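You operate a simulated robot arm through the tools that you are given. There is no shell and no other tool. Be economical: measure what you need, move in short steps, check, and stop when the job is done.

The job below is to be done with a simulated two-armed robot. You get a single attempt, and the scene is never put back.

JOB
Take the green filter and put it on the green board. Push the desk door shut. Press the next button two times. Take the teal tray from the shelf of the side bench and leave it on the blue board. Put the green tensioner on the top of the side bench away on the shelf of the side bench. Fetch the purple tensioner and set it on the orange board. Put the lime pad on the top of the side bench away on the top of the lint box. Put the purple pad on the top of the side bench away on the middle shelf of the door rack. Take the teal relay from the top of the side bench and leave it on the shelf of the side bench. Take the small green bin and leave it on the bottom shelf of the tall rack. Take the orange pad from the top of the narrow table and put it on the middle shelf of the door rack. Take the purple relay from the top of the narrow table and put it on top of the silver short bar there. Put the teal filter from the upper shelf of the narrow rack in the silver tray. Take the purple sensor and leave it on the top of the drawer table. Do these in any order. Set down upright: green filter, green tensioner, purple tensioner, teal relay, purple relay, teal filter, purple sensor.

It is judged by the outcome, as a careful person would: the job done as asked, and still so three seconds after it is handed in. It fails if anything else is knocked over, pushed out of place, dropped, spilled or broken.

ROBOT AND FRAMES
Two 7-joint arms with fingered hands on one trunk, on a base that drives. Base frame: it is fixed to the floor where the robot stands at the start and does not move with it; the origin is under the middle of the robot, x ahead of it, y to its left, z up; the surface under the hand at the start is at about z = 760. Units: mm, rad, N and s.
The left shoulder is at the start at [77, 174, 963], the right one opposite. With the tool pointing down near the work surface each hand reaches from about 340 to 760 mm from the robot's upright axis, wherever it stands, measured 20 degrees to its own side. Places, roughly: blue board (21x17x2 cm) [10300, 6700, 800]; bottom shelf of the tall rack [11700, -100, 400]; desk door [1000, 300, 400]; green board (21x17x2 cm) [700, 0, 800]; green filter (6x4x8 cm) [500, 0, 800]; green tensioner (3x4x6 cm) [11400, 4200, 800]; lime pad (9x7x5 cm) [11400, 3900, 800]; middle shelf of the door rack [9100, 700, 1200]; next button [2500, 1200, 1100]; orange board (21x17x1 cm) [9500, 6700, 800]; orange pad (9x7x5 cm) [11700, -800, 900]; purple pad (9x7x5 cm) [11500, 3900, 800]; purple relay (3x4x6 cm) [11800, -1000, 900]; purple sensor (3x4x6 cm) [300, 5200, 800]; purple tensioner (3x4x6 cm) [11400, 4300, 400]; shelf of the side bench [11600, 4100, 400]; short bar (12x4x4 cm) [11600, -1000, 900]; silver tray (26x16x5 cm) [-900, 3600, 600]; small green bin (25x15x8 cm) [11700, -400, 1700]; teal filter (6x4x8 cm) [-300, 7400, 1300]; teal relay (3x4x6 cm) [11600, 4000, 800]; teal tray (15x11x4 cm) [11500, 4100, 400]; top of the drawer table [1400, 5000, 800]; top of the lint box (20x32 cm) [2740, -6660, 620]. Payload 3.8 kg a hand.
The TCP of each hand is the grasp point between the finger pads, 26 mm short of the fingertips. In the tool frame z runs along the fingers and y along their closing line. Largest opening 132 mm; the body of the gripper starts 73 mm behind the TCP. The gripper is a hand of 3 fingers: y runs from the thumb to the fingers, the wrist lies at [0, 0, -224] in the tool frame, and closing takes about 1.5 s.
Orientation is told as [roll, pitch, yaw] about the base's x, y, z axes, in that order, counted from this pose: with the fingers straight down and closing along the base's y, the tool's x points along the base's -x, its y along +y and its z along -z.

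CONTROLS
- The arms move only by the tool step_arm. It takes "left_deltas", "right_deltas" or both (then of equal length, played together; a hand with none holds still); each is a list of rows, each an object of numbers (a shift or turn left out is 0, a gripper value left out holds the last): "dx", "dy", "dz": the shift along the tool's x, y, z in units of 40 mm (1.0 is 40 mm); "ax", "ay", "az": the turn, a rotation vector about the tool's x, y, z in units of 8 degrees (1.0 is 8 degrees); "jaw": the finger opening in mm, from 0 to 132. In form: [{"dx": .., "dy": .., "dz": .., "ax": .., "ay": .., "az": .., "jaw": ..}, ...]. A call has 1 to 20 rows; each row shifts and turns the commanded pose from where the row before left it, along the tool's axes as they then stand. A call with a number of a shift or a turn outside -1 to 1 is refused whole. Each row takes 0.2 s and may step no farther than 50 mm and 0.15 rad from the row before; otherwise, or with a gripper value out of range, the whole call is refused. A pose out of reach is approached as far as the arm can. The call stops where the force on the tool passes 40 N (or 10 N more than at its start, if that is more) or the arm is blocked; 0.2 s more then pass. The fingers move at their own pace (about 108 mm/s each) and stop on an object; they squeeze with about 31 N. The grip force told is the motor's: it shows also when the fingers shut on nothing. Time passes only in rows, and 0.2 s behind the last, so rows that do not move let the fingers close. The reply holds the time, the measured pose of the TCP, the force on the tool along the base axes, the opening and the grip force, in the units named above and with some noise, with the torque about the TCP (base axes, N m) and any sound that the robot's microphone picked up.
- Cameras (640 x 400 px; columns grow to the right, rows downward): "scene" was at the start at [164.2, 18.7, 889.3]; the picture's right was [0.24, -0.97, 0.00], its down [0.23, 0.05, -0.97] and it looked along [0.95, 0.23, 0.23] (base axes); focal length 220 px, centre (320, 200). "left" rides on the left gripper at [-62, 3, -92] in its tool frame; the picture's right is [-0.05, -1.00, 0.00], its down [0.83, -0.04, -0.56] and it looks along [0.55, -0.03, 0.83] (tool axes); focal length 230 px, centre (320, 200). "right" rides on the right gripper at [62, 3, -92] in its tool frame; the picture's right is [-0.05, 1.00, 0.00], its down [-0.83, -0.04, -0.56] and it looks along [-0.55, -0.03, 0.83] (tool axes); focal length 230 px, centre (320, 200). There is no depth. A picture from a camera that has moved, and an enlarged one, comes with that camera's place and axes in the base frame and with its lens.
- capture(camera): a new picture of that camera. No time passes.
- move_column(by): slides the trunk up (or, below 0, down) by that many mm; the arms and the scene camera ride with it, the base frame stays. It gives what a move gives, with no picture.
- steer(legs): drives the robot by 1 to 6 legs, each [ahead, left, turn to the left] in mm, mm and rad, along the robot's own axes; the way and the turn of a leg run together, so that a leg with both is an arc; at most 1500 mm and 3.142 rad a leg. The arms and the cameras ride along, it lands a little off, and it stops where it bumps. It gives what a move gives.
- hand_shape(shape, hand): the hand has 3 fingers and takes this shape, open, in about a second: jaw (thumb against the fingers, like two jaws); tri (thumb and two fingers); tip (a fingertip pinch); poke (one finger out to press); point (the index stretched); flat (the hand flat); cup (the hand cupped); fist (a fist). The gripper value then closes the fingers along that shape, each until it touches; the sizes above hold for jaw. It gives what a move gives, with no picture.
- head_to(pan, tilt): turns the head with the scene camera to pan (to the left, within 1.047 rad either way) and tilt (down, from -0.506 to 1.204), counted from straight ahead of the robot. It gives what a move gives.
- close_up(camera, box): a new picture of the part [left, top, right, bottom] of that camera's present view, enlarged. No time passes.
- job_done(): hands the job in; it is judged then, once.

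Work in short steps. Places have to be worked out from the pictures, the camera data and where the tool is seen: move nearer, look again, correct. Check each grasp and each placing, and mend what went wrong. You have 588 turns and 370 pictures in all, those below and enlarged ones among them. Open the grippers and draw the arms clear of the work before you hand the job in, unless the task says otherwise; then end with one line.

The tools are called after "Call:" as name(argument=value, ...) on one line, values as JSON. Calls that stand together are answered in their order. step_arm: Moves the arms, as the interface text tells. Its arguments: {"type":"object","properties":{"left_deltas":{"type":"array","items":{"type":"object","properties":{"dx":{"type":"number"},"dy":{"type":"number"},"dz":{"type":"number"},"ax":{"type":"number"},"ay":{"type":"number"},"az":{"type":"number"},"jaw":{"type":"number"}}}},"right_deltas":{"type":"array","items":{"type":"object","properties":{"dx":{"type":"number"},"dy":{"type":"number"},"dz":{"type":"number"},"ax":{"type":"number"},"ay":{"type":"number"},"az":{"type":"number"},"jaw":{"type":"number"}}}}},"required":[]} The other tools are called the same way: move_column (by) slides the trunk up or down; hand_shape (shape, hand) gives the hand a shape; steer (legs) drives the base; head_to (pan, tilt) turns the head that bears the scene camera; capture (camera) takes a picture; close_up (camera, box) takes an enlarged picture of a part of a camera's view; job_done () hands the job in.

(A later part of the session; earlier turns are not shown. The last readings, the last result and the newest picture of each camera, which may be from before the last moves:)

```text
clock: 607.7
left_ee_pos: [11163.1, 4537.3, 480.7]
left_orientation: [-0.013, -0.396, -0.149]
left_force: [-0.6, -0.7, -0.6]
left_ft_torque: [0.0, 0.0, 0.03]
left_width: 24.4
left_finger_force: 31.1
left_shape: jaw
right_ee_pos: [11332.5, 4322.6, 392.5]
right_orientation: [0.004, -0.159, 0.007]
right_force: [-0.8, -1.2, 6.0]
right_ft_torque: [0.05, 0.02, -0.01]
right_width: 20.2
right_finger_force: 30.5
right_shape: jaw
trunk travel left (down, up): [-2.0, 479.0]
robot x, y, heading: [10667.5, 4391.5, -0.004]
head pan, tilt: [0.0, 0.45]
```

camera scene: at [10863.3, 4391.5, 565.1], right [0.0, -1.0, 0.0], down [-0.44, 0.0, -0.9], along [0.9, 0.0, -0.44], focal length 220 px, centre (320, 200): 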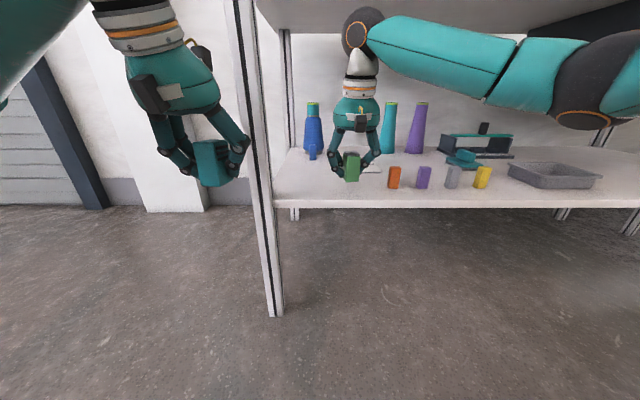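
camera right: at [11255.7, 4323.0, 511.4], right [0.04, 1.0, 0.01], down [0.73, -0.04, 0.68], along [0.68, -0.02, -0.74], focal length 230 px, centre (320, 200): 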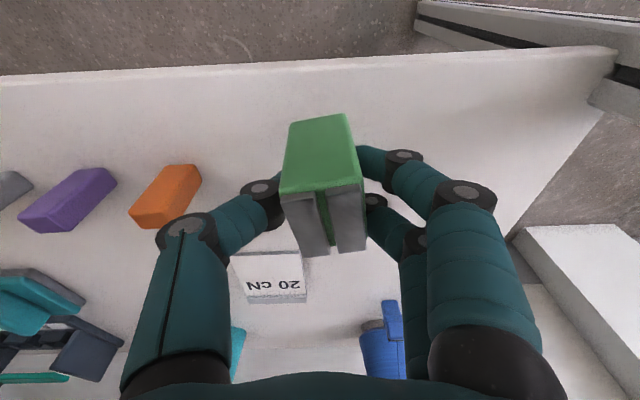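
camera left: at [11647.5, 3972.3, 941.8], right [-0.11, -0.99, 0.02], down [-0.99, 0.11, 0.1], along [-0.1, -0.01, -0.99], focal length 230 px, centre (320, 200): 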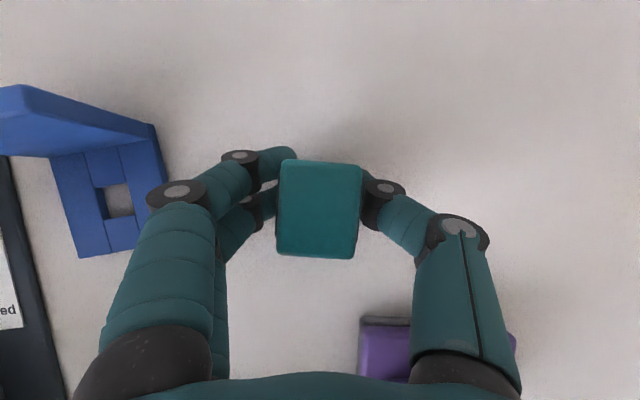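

Contact at 6 N. One more small press to settle, then open and look.

Call:
step_arm(right_deltas=[{"dx": 0.005, "dz": 0.04}, {"jaw": 35}, {"jaw": 55}, {"jaw": 75}, {}, {}, {}])

Call:
close_up(camera="scene", box=[300, 100, 410, 210])

Call:
capture(camera="right")

```text
clock: 609.3
left_ee_pos: [11163.9, 4537.8, 480.3]
left_orientation: [-0.013, -0.395, -0.151]
left_force: [-0.7, 0.1, -0.5]
left_ft_torque: [-0.01, 0.02, 0.01]
left_width: 24.0
left_finger_force: 31.2
left_shape: jaw
right_ee_pos: [11331.3, 4323.0, 389.9]
right_orientation: [0.003, -0.158, 0.01]
right_force: [-0.5, -0.4, 0.1]
right_ft_torque: [0.05, 0.02, -0.02]
right_width: 74.3
right_finger_force: 0.0
right_shape: jaw
trunk travel left (down, up): [-2.0, 479.0]
robot x, y, heading: [10672.2, 4389.9, -0.002]
head pan, tilt: [0.0, 0.45]
```

```text
3.64 times, centred on (355, 155) of scene
camera zoom: at [10863.3, 4391.5, 565.1], right [0.0, -1.0, 0.0], down [-0.44, 0.0, -0.9], along [0.9, 0.0, -0.44], focal length 802 px, centre (193, 364)
```

zoom: 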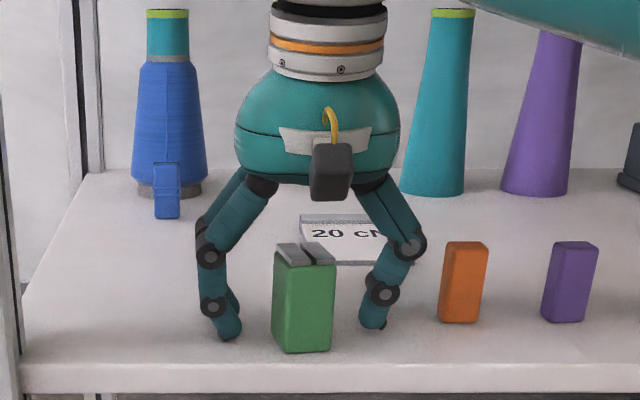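

```text
213 pictures are left
camera right: at [11256.4, 4324.6, 472.5], right [0.04, 1.0, 0.01], down [0.73, -0.04, 0.68], along [0.68, -0.02, -0.74], focal length 230 px, centre (320, 200)
```

right: 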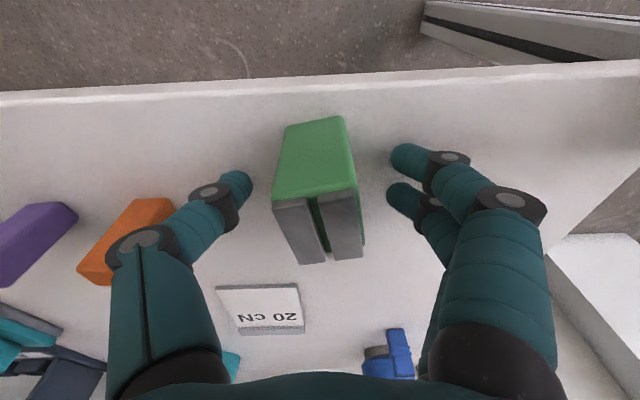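

Standing upright. Raise 30 mm and back straight out.

Call:
step_arm(right_deltas=[{"dx": -0.06, "dz": -0.37}, {"dx": -0.06, "dz": -0.37}, {}])

Call:
steer(legs=[[-350, 0, 0]])

Call:
close_up(camera="scene", box=[270, 80, 430, 200])

```text
clock: 610.1
left_ee_pos: [11162.9, 4537.3, 480.9]
left_orientation: [-0.014, -0.395, -0.15]
left_force: [-0.1, 0.2, -0.9]
left_ft_torque: [-0.04, 0.02, 0.0]
left_width: 24.3
left_finger_force: 31.3
left_shape: jaw
right_ee_pos: [11332.3, 4323.3, 420.1]
right_orientation: [0.004, -0.157, 0.007]
right_force: [-0.5, 0.0, -0.1]
right_ft_torque: [0.01, -0.01, 0.02]
right_width: 74.5
right_finger_force: 0.1
right_shape: jaw
trunk travel left (down, up): [-2.0, 479.0]
robot x, y, heading: [10669.9, 4391.1, 0.004]
head pan, tilt: [0.0, 0.45]
```

```text
clock: 612.3
left_ee_pos: [10818.6, 4536.5, 480.2]
left_orientation: [-0.014, -0.396, -0.153]
left_force: [-0.2, -0.2, -0.8]
left_ft_torque: [-0.01, 0.0, 0.01]
left_width: 24.3
left_finger_force: 30.6
left_shape: jaw
right_ee_pos: [10986.7, 4322.9, 419.4]
right_orientation: [0.003, -0.157, 0.004]
right_force: [0.4, -0.5, 0.1]
right_ft_torque: [-0.01, -0.01, 0.03]
right_width: 73.7
right_finger_force: 0.1
right_shape: jaw
trunk travel left (down, up): [-2.0, 479.0]
robot x, y, heading: [10327.4, 4390.9, -0.003]
head pan, tilt: [0.0, 0.45]
```

```text
3.33 times, centred on (350, 140) of scene
camera zoom: at [10517.7, 4392.3, 565.1], right [0.0, -1.0, 0.0], down [-0.44, 0.0, -0.9], along [0.9, 0.0, -0.44], focal length 735 px, centre (220, 400)
```

zoom: 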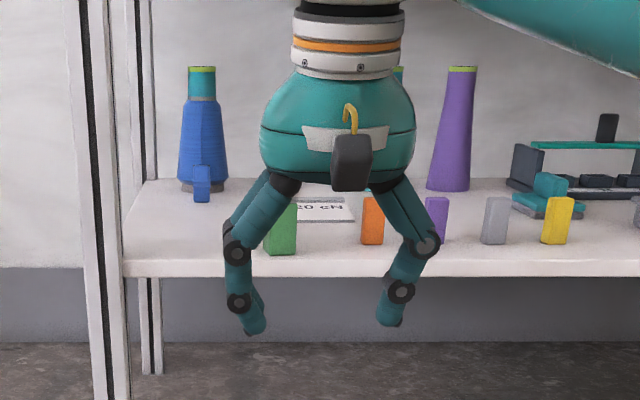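

Tensioner stands. Now the relay with the left hand: retract the right hand, shift right 120, and restore the left pitch.

Call:
step_arm(right_deltas=[{"dx": 0.9, "dz": -0.15}, {"dx": 0.9, "dz": -0.15}, {"dx": 0.9, "dz": -0.15}, {"dx": 0.6, "dz": -0.1}, {}])

Call:
steer(legs=[[0, -122, 0]])

Call:
capture(camera="left")

Call:
capture(camera="scene")

```text
clock: 613.5
left_ee_pos: [10818.5, 4536.8, 480.5]
left_orientation: [-0.014, -0.397, -0.152]
left_force: [0.0, 0.2, -0.8]
left_ft_torque: [0.0, 0.01, 0.02]
left_width: 24.2
left_finger_force: 31.3
left_shape: jaw
right_ee_pos: [10851.2, 4322.5, 419.1]
right_orientation: [0.003, -0.157, 0.006]
right_force: [0.6, 0.7, 0.5]
right_ft_torque: [-0.01, -0.02, 0.0]
right_width: 74.3
right_finger_force: 0.1
right_shape: jaw
trunk travel left (down, up): [-2.0, 479.0]
robot x, y, heading: [10324.7, 4395.1, -0.0]
head pan, tilt: [0.0, 0.45]
```

```text
clock: 615.2
left_ee_pos: [10818.7, 4417.8, 480.8]
left_orientation: [-0.013, -0.396, -0.152]
left_force: [0.3, -0.4, -1.0]
left_ft_torque: [-0.02, 0.02, -0.04]
left_width: 24.4
left_finger_force: 30.8
left_shape: jaw
right_ee_pos: [10852.2, 4201.4, 420.5]
right_orientation: [0.002, -0.157, 0.006]
right_force: [0.3, 0.3, 0.7]
right_ft_torque: [-0.03, -0.01, 0.0]
right_width: 74.4
right_finger_force: 0.1
right_shape: jaw
trunk travel left (down, up): [-2.0, 479.0]
robot x, y, heading: [10323.0, 4272.9, -0.003]
head pan, tilt: [0.0, 0.45]
```

```text
211 pictures are left
camera left: at [10837.4, 4419.2, 589.9], right [-0.11, -0.99, 0.03], down [-0.97, 0.11, 0.19], along [-0.19, -0.01, -0.98], focal length 230 px, centre (320, 200)
```

left: 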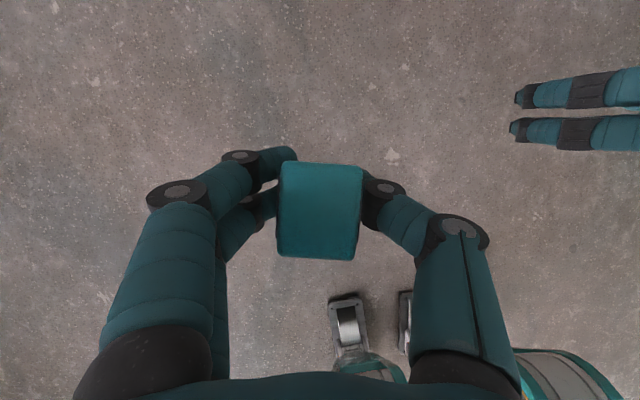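

```text
210 pictures are left
camera scene: at [10517.2, 4272.0, 565.1], right [0.0, -1.0, 0.0], down [-0.44, 0.0, -0.9], along [0.9, 0.0, -0.44], focal length 220 px, centre (320, 200)
```

scene: 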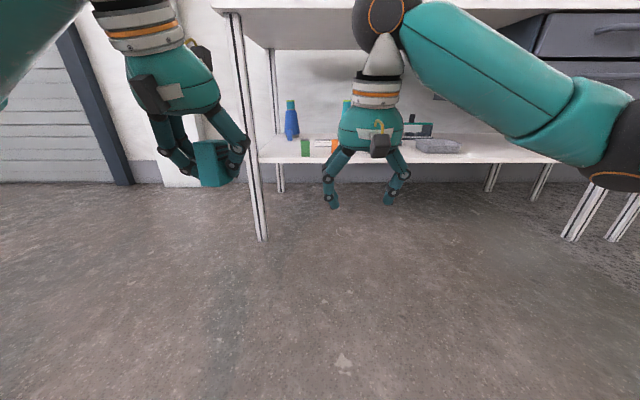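

Relay unchanged in the grip. Restore pitch 0.49, lower to 440, drive 350 ahead.

Call:
step_arm(left_deltas=[{"ay": -0.67}, {"dx": 0.47, "dz": 0.88}, {}])

Call:
steer(legs=[[350, 0, 0]])

Call:
step_arm(left_deltas=[{"dx": -0.8, "dz": 0.42}, {"dx": -0.8, "dz": 0.42}, {}])

Call:
capture(camera="left")

Call:
capture(camera="scene")

```text
clock: 616.0
left_ee_pos: [10836.4, 4439.4, 433.1]
left_orientation: [-0.016, -0.488, -0.151]
left_force: [0.4, 0.3, -1.0]
left_ft_torque: [0.03, 0.04, 0.0]
left_width: 24.4
left_finger_force: 31.2
left_shape: jaw
left hand out of reach, approached as far as the arm can: row 1
right_ee_pos: [10849.9, 4202.3, 420.1]
right_orientation: [0.003, -0.156, 0.008]
right_force: [0.2, 0.8, -0.3]
right_ft_torque: [0.01, -0.02, -0.01]
right_width: 74.4
right_finger_force: 0.1
right_shape: jaw
trunk travel left (down, up): [-2.0, 479.0]
robot x, y, heading: [10320.3, 4271.8, -0.007]
head pan, tilt: [0.0, 0.45]
```

```text
clock: 618.3
left_ee_pos: [11189.4, 4438.1, 434.3]
left_orientation: [-0.015, -0.492, -0.151]
left_force: [-0.4, -0.4, -0.1]
left_ft_torque: [0.02, 0.0, 0.01]
left_width: 24.2
left_finger_force: 30.9
left_shape: jaw
right_ee_pos: [11203.6, 4200.6, 419.3]
right_orientation: [0.004, -0.156, 0.006]
right_force: [0.4, 0.5, -0.1]
right_ft_torque: [-0.02, 0.01, -0.01]
right_width: 74.4
right_finger_force: 0.1
right_shape: jaw
trunk travel left (down, up): [-2.0, 479.0]
robot x, y, heading: [10676.2, 4270.4, -0.005]
head pan, tilt: [0.0, 0.45]
```

```text
clock: 619.1
left_ee_pos: [11258.6, 4426.8, 432.6]
left_orientation: [-0.015, -0.489, -0.15]
left_force: [0.2, 0.2, -1.4]
left_ft_torque: [0.04, -0.01, 0.01]
left_width: 24.4
left_finger_force: 30.5
left_shape: jaw
right_ee_pos: [11203.5, 4199.6, 419.3]
right_orientation: [0.003, -0.156, 0.006]
right_force: [-0.1, 0.1, 0.4]
right_ft_torque: [0.02, 0.01, -0.04]
right_width: 74.1
right_finger_force: 0.0
right_shape: jaw
trunk travel left (down, up): [-2.0, 479.0]
robot x, y, heading: [10679.2, 4268.5, -0.006]
head pan, tilt: [0.0, 0.45]
```

```text
209 pictures are left
camera left: at [11268.4, 4430.1, 542.3], right [-0.11, -0.99, 0.04], down [-0.99, 0.11, 0.1], along [-0.1, -0.03, -0.99], focal length 230 px, centre (320, 200)
```

left: 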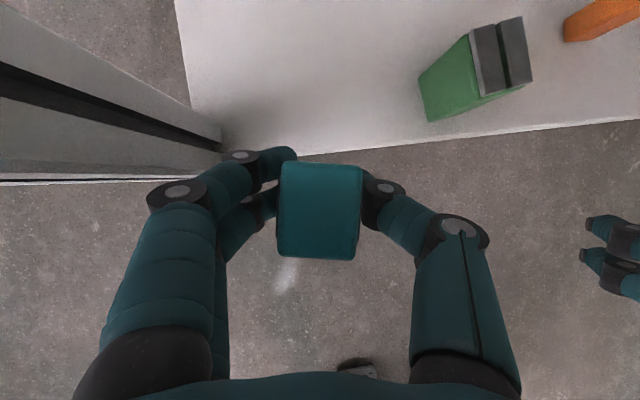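

```text
208 pictures are left
camera scene: at [10869.5, 4270.7, 565.1], right [0.0, -1.0, 0.0], down [-0.44, 0.0, -0.9], along [0.9, 0.0, -0.44], focal length 220 px, centre (320, 200)
```

scene: 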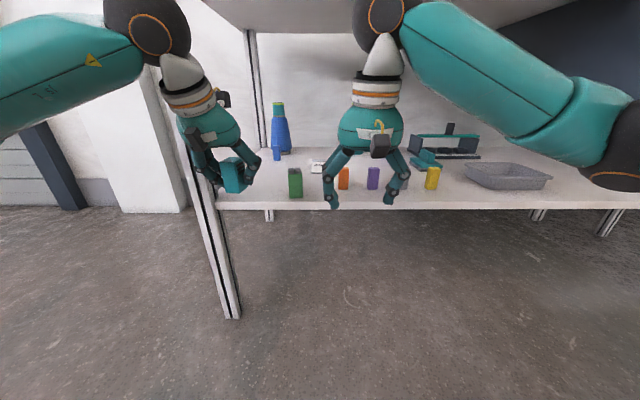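

The bench post is close to my left forearm here, so I'll instead set the relay where the tray stood (≈(11495, 4090)). Back out and shift right.

Call:
steer(legs=[[-250, 0, 0], [0, -330, 0]])

Call:
step_arm(left_deltas=[{"dx": -0.47, "dz": -0.87}, {"dx": -0.1, "dz": -0.2}, {}])

Call:
capture(camera="scene")

```text
clock: 624.0
left_ee_pos: [11005.8, 4102.7, 432.1]
left_orientation: [-0.016, -0.489, -0.144]
left_force: [1.0, -0.1, -0.7]
left_ft_torque: [-0.03, 0.0, 0.03]
left_width: 24.5
left_finger_force: 30.5
left_shape: jaw
right_ee_pos: [10952.2, 3877.1, 418.7]
right_orientation: [0.006, -0.156, 0.011]
right_force: [0.2, -0.4, -0.2]
right_ft_torque: [0.0, 0.02, -0.02]
right_width: 74.2
right_finger_force: 0.0
right_shape: jaw
trunk travel left (down, up): [-2.0, 479.0]
robot x, y, heading: [10424.8, 3946.1, 0.004]
head pan, tilt: [0.0, 0.45]
```

```text
clock: 624.8
left_ee_pos: [11005.1, 4103.6, 480.4]
left_orientation: [-0.014, -0.489, -0.144]
left_force: [-0.4, -1.3, -1.3]
left_ft_torque: [0.0, 0.04, 0.0]
left_width: 24.5
left_finger_force: 31.1
left_shape: jaw
right_ee_pos: [10952.6, 3876.9, 420.8]
right_orientation: [0.004, -0.158, 0.008]
right_force: [-0.1, -0.1, -0.6]
right_ft_torque: [-0.05, 0.01, 0.0]
right_width: 74.1
right_finger_force: 0.1
right_shape: jaw
trunk travel left (down, up): [-2.0, 479.0]
robot x, y, heading: [10426.3, 3945.7, 0.001]
head pan, tilt: [0.0, 0.45]
```

```text
207 pictures are left
camera scene: at [10617.6, 3945.8, 565.1], right [0.0, -1.0, 0.0], down [-0.44, 0.0, -0.9], along [0.9, 0.0, -0.44], focal length 220 px, centre (320, 200)
```

scene: 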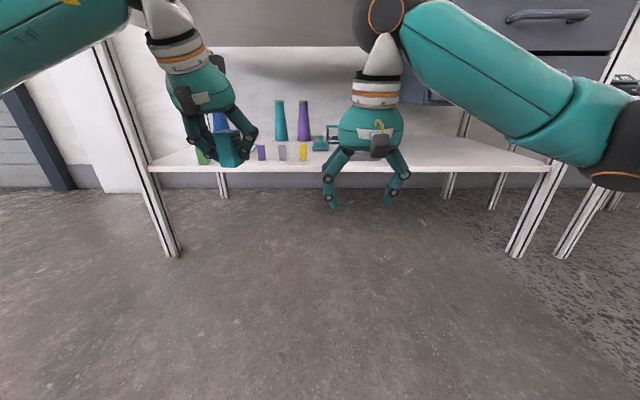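

I retract the right hand further so it stays outside the bench.

Call:
step_arm(right_deltas=[{"ay": 0.8, "dx": 0.5}, {"ay": 0.4, "dx": 0.9}, {"dx": 1}, {"dx": 1}, {"dx": 0.6}, {}])

Call:
steer(legs=[[335, 0, 0]])

Call:
capture(camera="left")

Call:
capture(camera="scene")

```text
clock: 626.2
left_ee_pos: [11006.4, 4104.1, 480.6]
left_orientation: [-0.015, -0.49, -0.145]
left_force: [-0.2, -0.4, -1.0]
left_ft_torque: [0.0, -0.01, 0.02]
left_width: 24.2
left_finger_force: 31.1
left_shape: jaw
right_ee_pos: [10791.7, 3876.1, 416.3]
right_orientation: [0.003, 0.011, 0.012]
right_force: [0.0, 0.2, 0.2]
right_ft_torque: [0.01, 0.03, 0.01]
right_width: 74.4
right_finger_force: 0.1
right_shape: jaw
trunk travel left (down, up): [-2.0, 479.0]
robot x, y, heading: [10426.6, 3943.6, -0.002]
head pan, tilt: [0.0, 0.45]
```

```text
clock: 628.4
left_ee_pos: [11337.9, 4107.9, 480.0]
left_orientation: [-0.014, -0.489, -0.14]
left_force: [-0.1, -0.7, 0.4]
left_ft_torque: [0.0, -0.02, 0.0]
left_width: 24.3
left_finger_force: 31.3
left_shape: jaw
right_ee_pos: [11124.9, 3877.7, 417.4]
right_orientation: [0.003, 0.011, 0.019]
right_force: [-0.6, -0.1, -0.3]
right_ft_torque: [0.02, -0.01, -0.04]
right_width: 74.3
right_finger_force: 0.0
right_shape: jaw
trunk travel left (down, up): [-2.0, 479.0]
robot x, y, heading: [10756.9, 3945.5, 0.006]
head pan, tilt: [0.0, 0.45]
```

```text
206 pictures are left
camera left: at [11347.2, 4110.8, 591.0], right [-0.1, -0.99, 0.04], down [-0.99, 0.1, 0.1], along [-0.1, -0.03, -0.99], focal length 230 px, centre (320, 200)
```

left: 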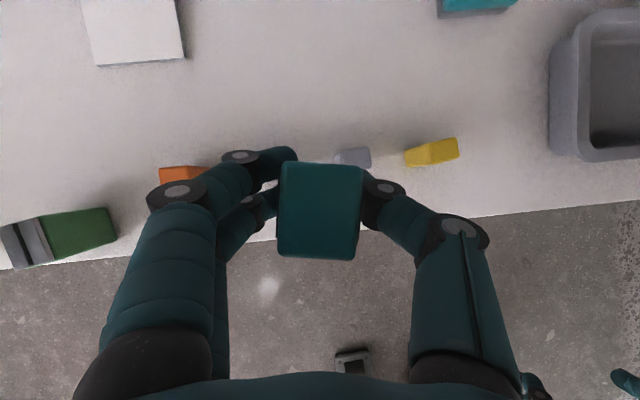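

```text
205 pictures are left
camera scene: at [10950.0, 3947.8, 565.1], right [0.01, -1.0, 0.0], down [-0.44, 0.0, -0.9], along [0.9, 0.01, -0.44], focal length 220 px, centre (320, 200)
```

scene: 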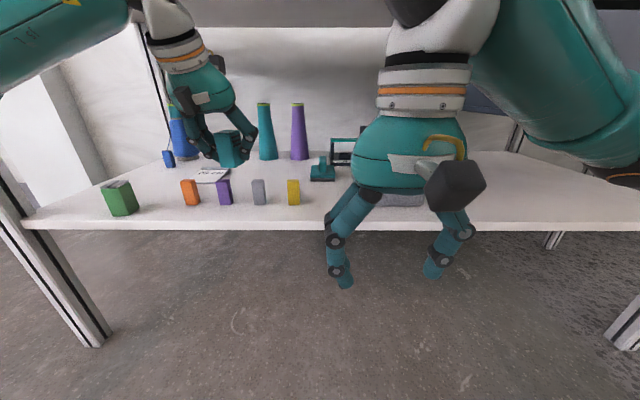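

Raise 15 mm more to clear the relay row, then forward 152 to the free spot.

Call:
step_arm(left_deltas=[{"dx": -0.18, "dz": -0.33}, {"dx": -0.84, "dz": 0.45}, {"dx": -0.84, "dz": 0.45}, {"dx": -0.84, "dz": 0.45}, {"dx": -0.84, "dz": 0.45}, {}])

Call:
capture(camera="left")

Call:
capture(camera="scene")

```text
clock: 629.8
left_ee_pos: [11488.9, 4087.1, 494.8]
left_orientation: [-0.017, -0.49, -0.142]
left_force: [0.7, -0.6, -1.5]
left_ft_torque: [0.01, -0.03, 0.0]
left_width: 24.5
left_finger_force: 30.9
left_shape: jaw
right_ee_pos: [11125.1, 3879.6, 416.8]
right_orientation: [0.005, 0.01, 0.017]
right_force: [0.0, 0.3, 0.3]
right_ft_torque: [-0.01, -0.01, -0.02]
right_width: 74.5
right_finger_force: 0.1
right_shape: jaw
trunk travel left (down, up): [-2.0, 479.0]
robot x, y, heading: [10755.4, 3950.4, 0.008]
head pan, tilt: [0.0, 0.45]
```

```text
204 pictures are left
camera left: at [11498.6, 4089.6, 605.2], right [-0.1, -0.99, 0.04], down [-0.99, 0.11, 0.1], along [-0.1, -0.03, -0.99], focal length 230 px, centre (320, 200)
```

left: 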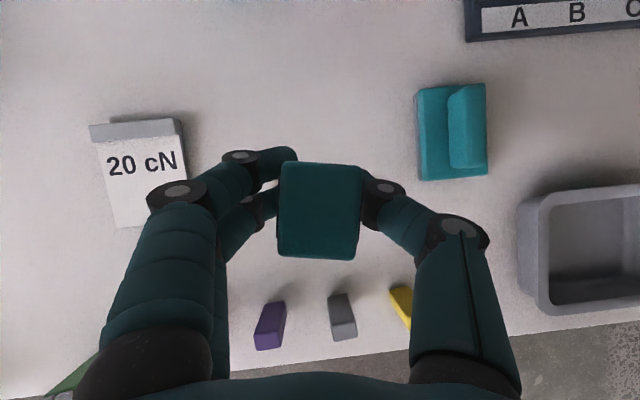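

```text
203 pictures are left
camera scene: at [10950.0, 3947.8, 565.1], right [0.01, -1.0, 0.0], down [-0.44, 0.0, -0.9], along [0.9, 0.01, -0.44], focal length 220 px, centre (320, 200)
```

scene: 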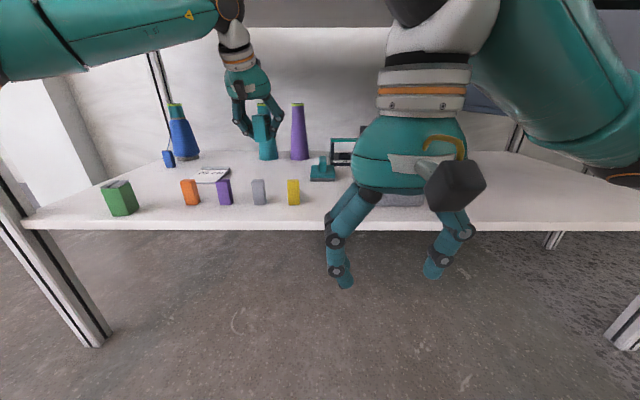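

Free spot below. Lower 72 mm, then in small steps.

Call:
step_arm(left_deltas=[{"dx": 0.43, "dz": 0.8}, {"dx": 0.43, "dz": 0.8}, {"dx": 0.05, "dz": 0.09}, {"dx": 0.05, "dz": 0.09}, {"dx": 0.05, "dz": 0.09}, {}])

```text
clock: 631.2
left_ee_pos: [11487.5, 4084.8, 409.7]
left_orientation: [-0.016, -0.489, -0.14]
left_force: [0.8, -0.1, -1.1]
left_ft_torque: [0.0, -0.01, 0.0]
left_width: 24.4
left_finger_force: 31.4
left_shape: jaw
right_ee_pos: [11125.2, 3878.6, 418.5]
right_orientation: [0.004, 0.01, 0.017]
right_force: [-0.5, 0.2, 0.0]
right_ft_torque: [0.0, 0.0, -0.02]
right_width: 74.3
right_finger_force: 0.0
right_shape: jaw
trunk travel left (down, up): [-2.0, 479.0]
robot x, y, heading: [10754.1, 3947.8, 0.004]
head pan, tilt: [0.0, 0.45]
```

Call:
step_arm(left_deltas=[{"dx": 0.05, "dz": 0.09}, {"dx": 0.04, "dz": 0.07}, {"dx": 0.03, "dz": 0.06}, {}])

```text
clock: 632.2
left_ee_pos: [11488.1, 4085.4, 400.1]
left_orientation: [-0.016, -0.489, -0.139]
left_force: [-0.7, 0.0, -0.8]
left_ft_torque: [0.0, 0.01, -0.04]
left_width: 24.5
left_finger_force: 30.8
left_shape: jaw
right_ee_pos: [11124.1, 3878.3, 416.3]
right_orientation: [0.002, 0.01, 0.017]
right_force: [-0.3, -0.5, -0.5]
right_ft_torque: [0.03, 0.01, -0.01]
right_width: 74.2
right_finger_force: 0.0
right_shape: jaw
trunk travel left (down, up): [-2.0, 479.0]
robot x, y, heading: [10755.6, 3943.8, 0.006]
head pan, tilt: [0.0, 0.45]
```

Call:
step_arm(left_deltas=[{"dx": 0.03, "dz": 0.06}, {"dx": 0.03, "dz": 0.06}, {"dx": 0.03, "dz": 0.06}, {}])

Call:
close_up(camera="scene", box=[200, 80, 340, 220])

```text
clock: 633.2
left_ee_pos: [11487.7, 4083.5, 390.7]
left_orientation: [-0.016, -0.491, -0.139]
left_force: [0.6, -0.1, -0.1]
left_ft_torque: [0.01, 0.0, 0.03]
left_width: 24.6
left_finger_force: 30.8
left_shape: jaw
right_ee_pos: [11124.7, 3877.3, 417.8]
right_orientation: [0.003, 0.012, 0.017]
right_force: [0.3, -0.1, -0.1]
right_ft_torque: [0.02, 0.0, 0.0]
right_width: 74.3
right_finger_force: 0.2
right_shape: jaw
trunk travel left (down, up): [-2.0, 479.0]
robot x, y, heading: [10759.2, 3948.9, 0.014]
head pan, tilt: [0.0, 0.45]
```

```text
2.86 times, centred on (270, 150) of scene
camera zoom: at [10950.0, 3947.8, 565.1], right [0.01, -1.0, 0.0], down [-0.44, 0.0, -0.9], along [0.9, 0.01, -0.44], focal length 630 px, centre (463, 343)
```

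zoom: 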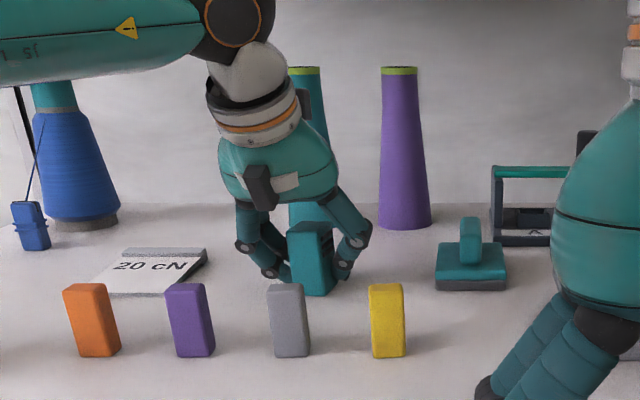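

Call:
step_arm(left_deltas=[{"dx": 0.03, "dz": 0.06}, {"dx": 0.03, "dz": 0.06}, {"dx": 0.03, "dz": 0.06}, {}])

```text
clock: 634.2
left_ee_pos: [11490.0, 4084.0, 389.5]
left_orientation: [-0.017, -0.5, -0.139]
left_force: [-3.8, 4.9, 31.3]
left_ft_torque: [0.42, -0.06, -0.02]
left_width: 25.9
left_finger_force: 31.0
left_shape: jaw
right_ee_pos: [11125.0, 3878.0, 417.3]
right_orientation: [0.004, 0.008, 0.017]
right_force: [-1.1, -0.3, 0.0]
right_ft_torque: [-0.01, -0.01, -0.02]
right_width: 74.1
right_finger_force: 0.0
right_shape: jaw
trunk travel left (down, up): [-2.0, 479.0]
robot x, y, heading: [10757.1, 3948.7, 0.007]
head pan, tilt: [0.0, 0.45]
```

Firm contact (31 N). Relieve 3 mm, open, and look.

Call:
step_arm(left_deltas=[{"dx": -0.03, "dz": -0.06}, {"jaw": 40}, {"jaw": 55}, {"jaw": 75}, {}, {}, {}])

Call:
close_up(camera="scene", box=[200, 80, 340, 220])

Call:
capture(camera="left")

```text
clock: 635.8
left_ee_pos: [11487.0, 4082.9, 389.0]
left_orientation: [-0.015, -0.494, -0.14]
left_force: [-0.9, -7.2, 16.5]
left_ft_torque: [0.21, 0.0, 0.03]
left_width: 66.9
left_finger_force: 0.0
left_shape: jaw
right_ee_pos: [11124.4, 3879.1, 416.8]
right_orientation: [0.003, 0.009, 0.017]
right_force: [0.6, 0.1, -0.1]
right_ft_torque: [0.02, -0.01, -0.01]
right_width: 74.4
right_finger_force: 0.0
right_shape: jaw
trunk travel left (down, up): [-2.0, 479.0]
robot x, y, heading: [10758.1, 3945.3, 0.002]
head pan, tilt: [0.0, 0.45]
```

```text
2.86 times, centred on (270, 150) of scene
camera zoom: at [10949.2, 3947.5, 565.4], right [0.01, -1.0, 0.0], down [-0.43, 0.0, -0.9], along [0.9, 0.01, -0.43], focal length 630 px, centre (463, 343)
```

zoom: 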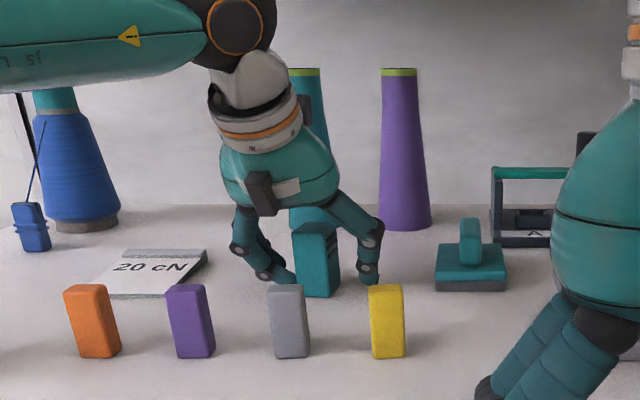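

```text
200 pictures are left
camera left: at [11497.6, 4086.7, 498.8], right [-0.1, -0.99, 0.04], down [-0.99, 0.11, 0.1], along [-0.1, -0.03, -0.99], focal length 230 px, centre (320, 200)
```

left: 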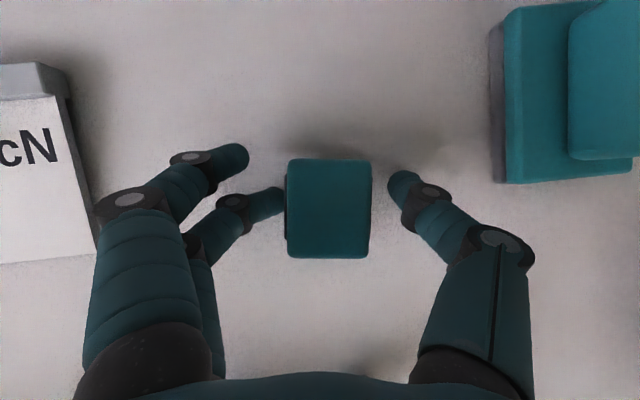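

One fingertip is pressing on the shelf and can't open. Raise 5 mm in place so it frees.

Call:
step_arm(left_deltas=[{"dx": -0.03, "dz": -0.055}, {"dx": -0.03, "dz": -0.055}, {"jaw": 80}, {}, {}])

Call:
capture(camera="left")

```text
clock: 637.0
left_ee_pos: [11486.9, 4083.2, 391.5]
left_orientation: [-0.015, -0.49, -0.139]
left_force: [0.2, -0.4, 3.5]
left_ft_torque: [0.12, -0.01, 0.02]
left_width: 77.6
left_finger_force: 0.0
left_shape: jaw
right_ee_pos: [11124.8, 3877.4, 416.4]
right_orientation: [0.003, 0.01, 0.018]
right_force: [0.1, -0.2, 1.2]
right_ft_torque: [-0.01, 0.01, 0.0]
right_width: 74.2
right_finger_force: 0.1
right_shape: jaw
trunk travel left (down, up): [-2.0, 479.0]
robot x, y, heading: [10756.3, 3948.2, 0.01]
head pan, tilt: [0.0, 0.45]
```

```text
199 pictures are left
camera left: at [11497.6, 4087.4, 502.3], right [-0.1, -0.99, 0.04], down [-0.99, 0.1, 0.1], along [-0.1, -0.03, -0.99], focal length 230 px, centre (320, 200)
```

left: 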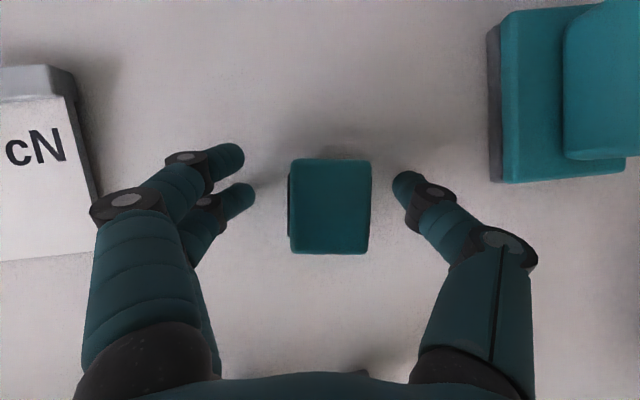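

Freed and the relay stands. Raise 95 mm vertically and drive out.

Call:
step_arm(left_deltas=[{"dx": -0.37, "dz": -0.69}, {"dx": -0.37, "dz": -0.69}, {"dx": -0.37, "dz": -0.69}, {}])

Call:
capture(camera="left")

Call:
steer(legs=[[-450, 0, 0]])

Call:
capture(camera="scene")

```text
clock: 638.0
left_ee_pos: [11487.0, 4085.6, 485.7]
left_orientation: [-0.014, -0.488, -0.142]
left_force: [-0.9, 0.0, 0.1]
left_ft_torque: [0.01, 0.02, 0.02]
left_width: 79.5
left_finger_force: 0.1
left_shape: jaw
right_ee_pos: [11125.1, 3879.7, 417.0]
right_orientation: [0.005, 0.01, 0.017]
right_force: [-0.2, -0.7, -0.4]
right_ft_torque: [0.02, 0.01, 0.0]
right_width: 74.1
right_finger_force: 0.1
right_shape: jaw
trunk travel left (down, up): [-2.0, 479.0]
robot x, y, heading: [10756.3, 3947.5, 0.008]
head pan, tilt: [0.0, 0.45]
```

```text
198 pictures are left
camera left: at [11497.8, 4088.0, 595.5], right [-0.1, -0.99, 0.04], down [-0.99, 0.1, 0.1], along [-0.1, -0.03, -0.99], focal length 230 px, centre (320, 200)
```

left: 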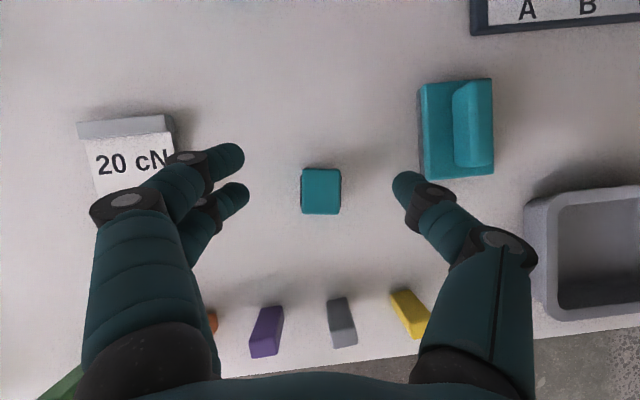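

```text
clock: 640.7
left_ee_pos: [11045.0, 4078.5, 485.4]
left_orientation: [-0.016, -0.488, -0.15]
left_force: [0.7, -0.4, -0.6]
left_ft_torque: [-0.01, 0.01, 0.01]
left_width: 79.5
left_finger_force: 0.0
left_shape: jaw
right_ee_pos: [10679.4, 3874.9, 417.9]
right_orientation: [0.003, 0.01, 0.007]
right_force: [0.9, 0.1, 0.4]
right_ft_torque: [0.01, 0.0, 0.02]
right_width: 74.2
right_finger_force: 0.1
right_shape: jaw
trunk travel left (down, up): [-2.0, 479.0]
robot x, y, heading: [10311.0, 3948.2, -0.008]
head pan, tilt: [0.0, 0.45]
```

```text
197 pictures are left
camera scene: at [10505.4, 3945.5, 565.1], right [0.0, -1.0, 0.0], down [-0.44, 0.0, -0.9], along [0.9, 0.0, -0.44], focal length 220 px, centre (320, 200)
```

scene: 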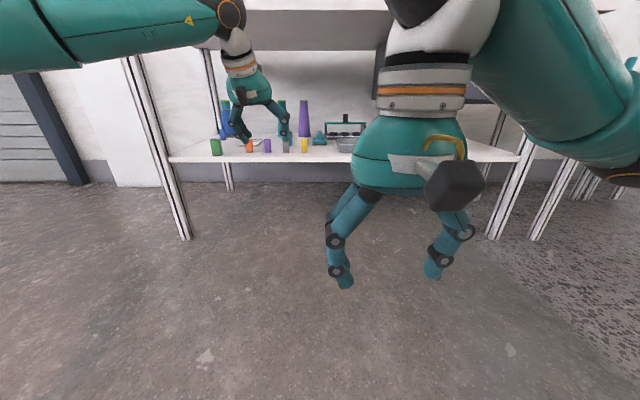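

Relay stands. Now the pads. Raise the column 400, lift the hands, and shift to look at the pads from above.

Call:
move_column(by=400)

Call:
step_arm(left_deltas=[{"az": -0.5, "ax": -0.27, "dx": -0.35, "dz": -0.65}, {"az": -0.45, "ax": -0.25, "dx": -0.35, "dz": -0.65, "jaw": 120}, {"dx": 0.5, "dz": -0.3}, {"dx": 0.5, "dz": -0.3}, {}], right_deltas=[{"dz": -1}, {"dz": -1}, {"dz": -1, "jaw": 120}, {}, {}])

Call:
steer(legs=[[0, -150, 0.008], [300, 0, 0]])

Call:
capture(camera="left")

Call:
capture(camera="scene")

```text
clock: 644.5
left_ee_pos: [11044.6, 4078.6, 883.8]
left_orientation: [-0.016, -0.488, -0.152]
left_force: [-0.1, -0.4, -0.6]
left_ft_torque: [0.02, -0.01, -0.01]
left_width: 79.4
left_finger_force: 0.1
left_shape: jaw
right_ee_pos: [10678.6, 3874.5, 816.6]
right_orientation: [0.003, 0.013, 0.007]
right_force: [-0.2, 0.2, -1.1]
right_ft_torque: [-0.03, 0.01, 0.0]
right_width: 74.6
right_finger_force: 0.0
right_shape: jaw
trunk travel left (down, up): [-402.0, 79.0]
robot x, y, heading: [10311.9, 3946.0, -0.005]
head pan, tilt: [0.0, 0.45]
```

```text
clock: 645.7
left_ee_pos: [10999.7, 4080.9, 945.9]
left_orientation: [-0.012, -0.487, 0.002]
left_force: [-0.8, 0.9, -0.6]
left_ft_torque: [0.01, -0.02, -0.01]
left_width: 119.9
left_finger_force: 0.0
left_shape: jaw
right_ee_pos: [10680.3, 3877.0, 937.2]
right_orientation: [0.002, 0.01, 0.005]
right_force: [0.0, -0.2, 0.1]
right_ft_torque: [-0.01, -0.01, 0.01]
right_width: 119.7
right_finger_force: 0.2
right_shape: jaw
trunk travel left (down, up): [-402.0, 79.0]
robot x, y, heading: [10312.6, 3943.3, -0.004]
head pan, tilt: [0.0, 0.45]
```

```text
clock: 649.3
left_ee_pos: [11301.9, 3936.2, 945.6]
left_orientation: [-0.014, -0.487, 0.004]
left_force: [0.2, -0.4, -1.0]
left_ft_torque: [0.02, 0.01, -0.01]
left_width: 119.8
left_finger_force: 0.1
left_shape: jaw
right_ee_pos: [10983.8, 3730.9, 936.8]
right_orientation: [0.003, 0.01, 0.011]
right_force: [1.2, 0.7, -0.8]
right_ft_torque: [-0.03, 0.01, -0.01]
right_width: 120.1
right_finger_force: 0.0
right_shape: jaw
trunk travel left (down, up): [-402.0, 79.0]
robot x, y, heading: [10614.7, 3801.6, 0.008]
head pan, tilt: [0.0, 0.45]
```

```text
196 pictures are left
camera left: at [11310.7, 3940.2, 1056.1], right [0.05, -1.0, 0.04], down [-0.99, -0.04, 0.1], along [-0.1, -0.04, -0.99], focal length 230 px, centre (320, 200)
```

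left: 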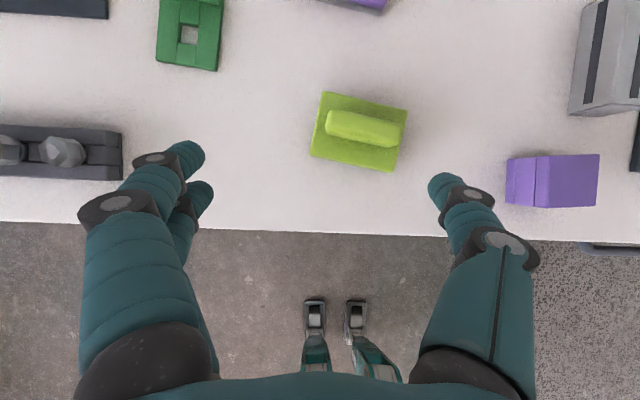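

```text
195 pictures are left
camera scene: at [10806.2, 3799.5, 965.0], right [0.0, -1.0, 0.0], down [-0.44, 0.0, -0.9], along [0.9, 0.0, -0.44], focal length 220 px, centre (320, 200)
```

scene: 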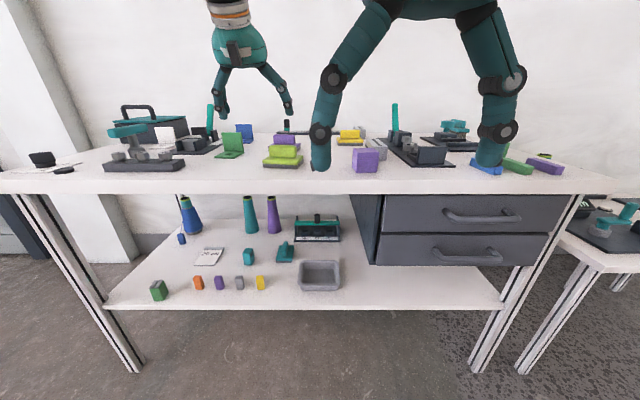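

The lime pad is at about (11359, 3892), turned ~9°. I align the left hand over it and turn to match.

Call:
step_arm(left_deltas=[{"dx": -0.63, "dz": 0.34, "dy": -0.55}, {"dx": -0.63, "dz": 0.34, "dy": -0.55}, {"ax": 0.27, "az": 0.5}, {"ax": 0.27, "az": 0.5}, {"dx": 0.47, "dz": 0.88}, {"dx": 0.3, "dz": 0.57}, {}])

Call:
capture(camera="left")

```text
clock: 650.9
left_ee_pos: [11356.7, 3893.0, 882.7]
left_orientation: [-0.013, -0.488, -0.154]
left_force: [-0.7, -0.6, 0.2]
left_ft_torque: [-0.02, 0.01, 0.07]
left_width: 119.9
left_finger_force: 0.1
left_shape: jaw
right_ee_pos: [10982.1, 3730.7, 937.9]
right_orientation: [0.003, 0.01, 0.013]
right_force: [0.3, 0.3, -0.4]
right_ft_torque: [0.01, 0.01, 0.0]
right_width: 119.7
right_finger_force: 0.2
right_shape: jaw
trunk travel left (down, up): [-402.0, 79.0]
robot x, y, heading: [10615.4, 3799.0, 0.001]
head pan, tilt: [0.0, 0.45]
```

```text
194 pictures are left
camera left: at [11367.1, 3895.7, 992.6], right [-0.11, -0.99, 0.04], down [-0.99, 0.12, 0.1], along [-0.1, -0.03, -0.99], focal length 230 px, centre (320, 200)
```

left: 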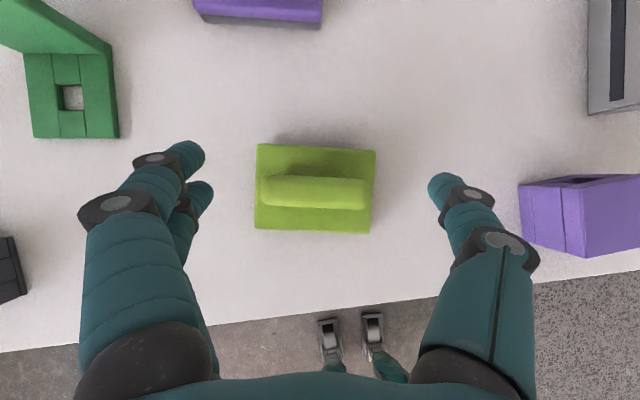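

Centred. Lower 60 mm and close on the pad's ends.

Call:
step_arm(left_deltas=[{"dx": 0.35, "dz": 0.66}, {"dx": 0.35, "dz": 0.66}, {"jaw": 90}, {}, {"jaw": 50}, {}, {}, {}, {}])

Call:
capture(camera="left")

```text
clock: 652.9
left_ee_pos: [11358.7, 3892.9, 827.4]
left_orientation: [-0.007, -0.501, -0.155]
left_force: [5.2, 9.6, 29.8]
left_ft_torque: [2.45, -0.38, -0.3]
left_width: 93.9
left_finger_force: 31.3
left_shape: jaw
right_ee_pos: [10981.2, 3732.2, 938.8]
right_orientation: [0.004, 0.007, 0.012]
right_force: [-0.3, 0.0, -0.7]
right_ft_torque: [-0.02, -0.01, 0.01]
right_width: 119.6
right_finger_force: 0.1
right_shape: jaw
trunk travel left (down, up): [-402.0, 79.0]
robot x, y, heading: [10611.8, 3802.5, 0.002]
head pan, tilt: [0.0, 0.45]
```

```text
193 pictures are left
camera left: at [11367.5, 3895.1, 938.8], right [-0.11, -0.99, 0.03], down [-0.99, 0.12, 0.09], along [-0.09, -0.02, -1.0], focal length 230 px, centre (320, 200)
```

left: 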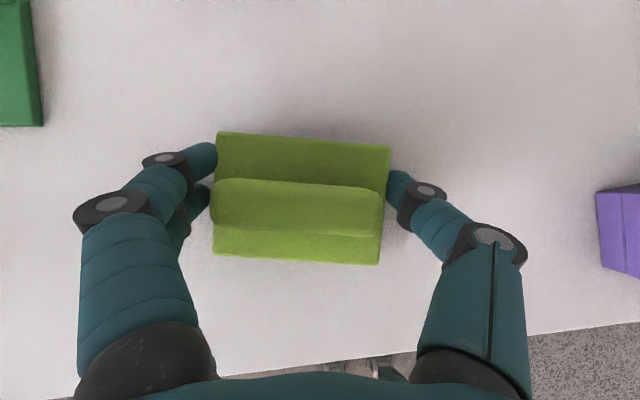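

The fingers touch both ends but press on the table (30 N). Raise 6 mm and let them close.

Call:
step_arm(left_deltas=[{"dx": -0.035, "dz": -0.065}, {"dx": -0.035, "dz": -0.065}, {}, {}, {}])

```text
clock: 654.1
left_ee_pos: [11357.4, 3891.4, 828.6]
left_orientation: [-0.011, -0.493, -0.153]
left_force: [0.6, 9.7, 21.5]
left_ft_torque: [1.76, -0.22, 0.03]
left_width: 93.8
left_finger_force: 30.8
left_shape: jaw
right_ee_pos: [10981.5, 3731.0, 938.5]
right_orientation: [0.005, 0.007, 0.011]
right_force: [0.6, -0.2, 0.3]
right_ft_torque: [0.02, -0.02, -0.02]
right_width: 120.0
right_finger_force: 0.2
right_shape: jaw
trunk travel left (down, up): [-402.0, 79.0]
robot x, y, heading: [10613.7, 3799.9, -0.0]
head pan, tilt: [0.0, 0.45]
```

Call:
step_arm(left_deltas=[{"dx": -0.05, "dz": -0.09}, {"dx": -0.05, "dz": -0.09}, {}, {}, {}])

Call:
close_up(camera="scene", box=[200, 80, 380, 200])

```text
clock: 655.3
left_ee_pos: [11357.6, 3890.7, 833.5]
left_orientation: [-0.016, -0.489, -0.152]
left_force: [0.1, -0.3, -1.1]
left_ft_torque: [0.01, -0.01, 0.0]
left_width: 91.9
left_finger_force: 31.4
left_shape: jaw
right_ee_pos: [10983.1, 3732.1, 937.7]
right_orientation: [0.003, 0.009, 0.011]
right_force: [-0.6, 0.4, 0.0]
right_ft_torque: [-0.03, 0.01, 0.02]
right_width: 119.8
right_finger_force: 0.2
right_shape: jaw
trunk travel left (down, up): [-402.0, 79.0]
robot x, y, heading: [10616.6, 3799.4, 0.003]
head pan, tilt: [0.0, 0.45]
```

```text
3.33 times, centred on (290, 140) of scene
camera zoom: at [10805.9, 3799.5, 965.0], right [0.0, -1.0, 0.0], down [-0.44, 0.0, -0.9], along [0.9, 0.0, -0.44], focal length 735 px, centre (420, 400)
```

zoom: 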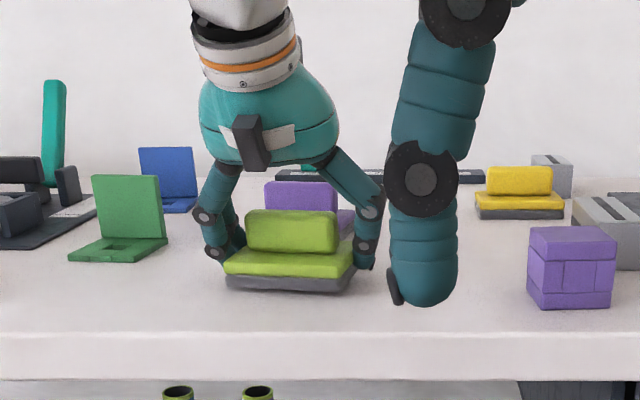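

Free of the table and gripped (width 91.9). Lift 120 mm and check.

Call:
step_arm(left_deltas=[{"dx": -0.25, "dz": -0.45}, {"dx": -0.4, "dz": -0.75}, {"dx": -0.4, "dz": -0.75}, {"dx": -0.4, "dz": -0.75}, {}])

Call:
close_up(camera="scene", box=[180, 20, 380, 170])

```text
clock: 656.5
left_ee_pos: [11360.2, 3891.7, 956.8]
left_orientation: [-0.015, -0.49, -0.153]
left_force: [-0.1, 1.0, -1.1]
left_ft_torque: [0.01, 0.01, -0.02]
left_width: 92.0
left_finger_force: 31.6
left_shape: jaw
right_ee_pos: [10984.0, 3731.9, 936.8]
right_orientation: [0.003, 0.01, 0.015]
right_force: [0.8, 0.9, -0.2]
right_ft_torque: [-0.04, 0.01, 0.0]
right_width: 119.9
right_finger_force: 0.0
right_shape: jaw
trunk travel left (down, up): [-402.0, 79.0]
robot x, y, heading: [10617.0, 3800.3, 0.0]
head pan, tilt: [0.0, 0.45]
```

```text
2.67 times, centred on (280, 95) of scene
camera zoom: at [10806.1, 3799.5, 965.0], right [0.0, -1.0, 0.0], down [-0.44, 0.0, -0.9], along [0.9, 0.0, -0.44], focal length 588 px, centre (427, 480)
```

zoom: 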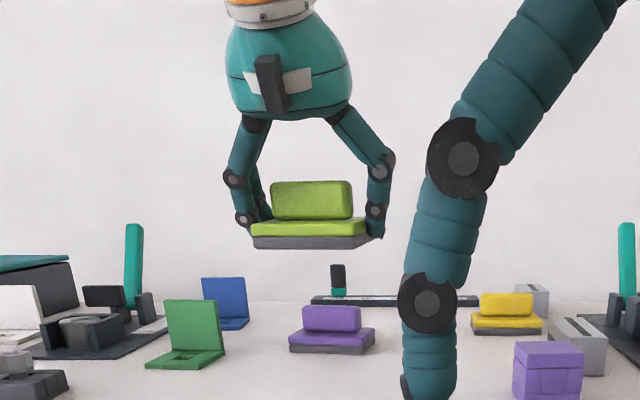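

Lime pad held. Back off, retract the left hand, shift left so the right hand lines up with the purple pad.

Call:
steer(legs=[[-350, 0, 0]])

Call:
step_arm(left_deltas=[{"dx": 0.88, "dz": -0.47, "dy": 0.2}, {"dx": 0.88, "dz": -0.47, "dy": 0.2}, {"dx": 0.88, "dz": -0.47, "dy": 0.2}, {"dx": 0.88, "dz": -0.47, "dy": 0.2}, {"dx": 0.88, "dz": -0.47, "dy": 0.2}, {"dx": 0.88, "dz": -0.47, "dy": 0.2}, {}], right_deltas=[{"ay": -0.9}, {"ay": -0.9}, {"ay": -0.9}, {"ay": -0.9}, {"ay": -0.9}, {"ay": -0.9}, {}])

Call:
steer(legs=[[0, 190, 0]])

Call:
move_column(by=-150)

```text
clock: 658.8
left_ee_pos: [11010.3, 3885.2, 957.4]
left_orientation: [-0.014, -0.49, -0.163]
left_force: [-0.8, -0.6, -1.0]
left_ft_torque: [0.01, 0.01, 0.02]
left_width: 92.1
left_finger_force: 30.7
left_shape: jaw
right_ee_pos: [10633.0, 3728.8, 936.6]
right_orientation: [0.005, 0.011, 0.004]
right_force: [0.6, -0.2, -0.3]
right_ft_torque: [0.01, -0.01, 0.0]
right_width: 119.8
right_finger_force: 0.1
right_shape: jaw
trunk travel left (down, up): [-402.0, 79.0]
robot x, y, heading: [10265.7, 3799.3, -0.009]
head pan, tilt: [0.0, 0.45]
```

```text
clock: 660.4
left_ee_pos: [10781.3, 3974.4, 956.3]
left_orientation: [-0.015, -0.488, -0.163]
left_force: [0.2, -0.8, -0.9]
left_ft_torque: [-0.03, 0.03, -0.03]
left_width: 91.9
left_finger_force: 30.9
left_shape: jaw
right_ee_pos: [10657.6, 3754.2, 936.7]
right_orientation: [0.004, -0.745, -0.003]
right_force: [-0.8, 0.2, -0.6]
right_ft_torque: [-0.02, -0.03, 0.01]
right_width: 119.8
right_finger_force: 0.0
right_shape: jaw
right hand out of reach, approached as far as the arm can: row 5, 6
trunk travel left (down, up): [-402.0, 79.0]
robot x, y, heading: [10263.7, 3805.5, -0.008]
head pan, tilt: [0.0, 0.45]
```

```text
clock: 662.7
left_ee_pos: [10782.7, 4168.2, 957.2]
left_orientation: [-0.015, -0.489, -0.16]
left_force: [-0.4, 0.0, -1.9]
left_ft_torque: [0.0, 0.0, -0.02]
left_width: 92.0
left_finger_force: 30.9
left_shape: jaw
right_ee_pos: [10657.8, 3946.9, 936.9]
right_orientation: [0.003, -0.742, 0.0]
right_force: [-0.5, 0.4, -0.1]
right_ft_torque: [0.0, 0.0, 0.01]
right_width: 119.9
right_finger_force: 0.1
right_shape: jaw
trunk travel left (down, up): [-402.0, 79.0]
robot x, y, heading: [10265.2, 3994.3, -0.008]
head pan, tilt: [0.0, 0.45]
```

```text
clock: 664.4
left_ee_pos: [10782.3, 4167.5, 807.9]
left_orientation: [-0.012, -0.49, -0.161]
left_force: [0.3, -0.1, 0.1]
left_ft_torque: [0.01, 0.01, 0.0]
left_width: 92.3
left_finger_force: 31.3
left_shape: jaw
right_ee_pos: [10649.9, 3947.6, 728.7]
right_orientation: [0.002, -0.554, 0.0]
right_force: [0.0, -0.2, 0.3]
right_ft_torque: [0.03, 0.02, -0.01]
right_width: 119.7
right_finger_force: 0.1
right_shape: jaw
trunk travel left (down, up): [-252.0, 229.0]
robot x, y, heading: [10262.0, 3992.5, -0.008]
head pan, tilt: [0.0, 0.45]
```

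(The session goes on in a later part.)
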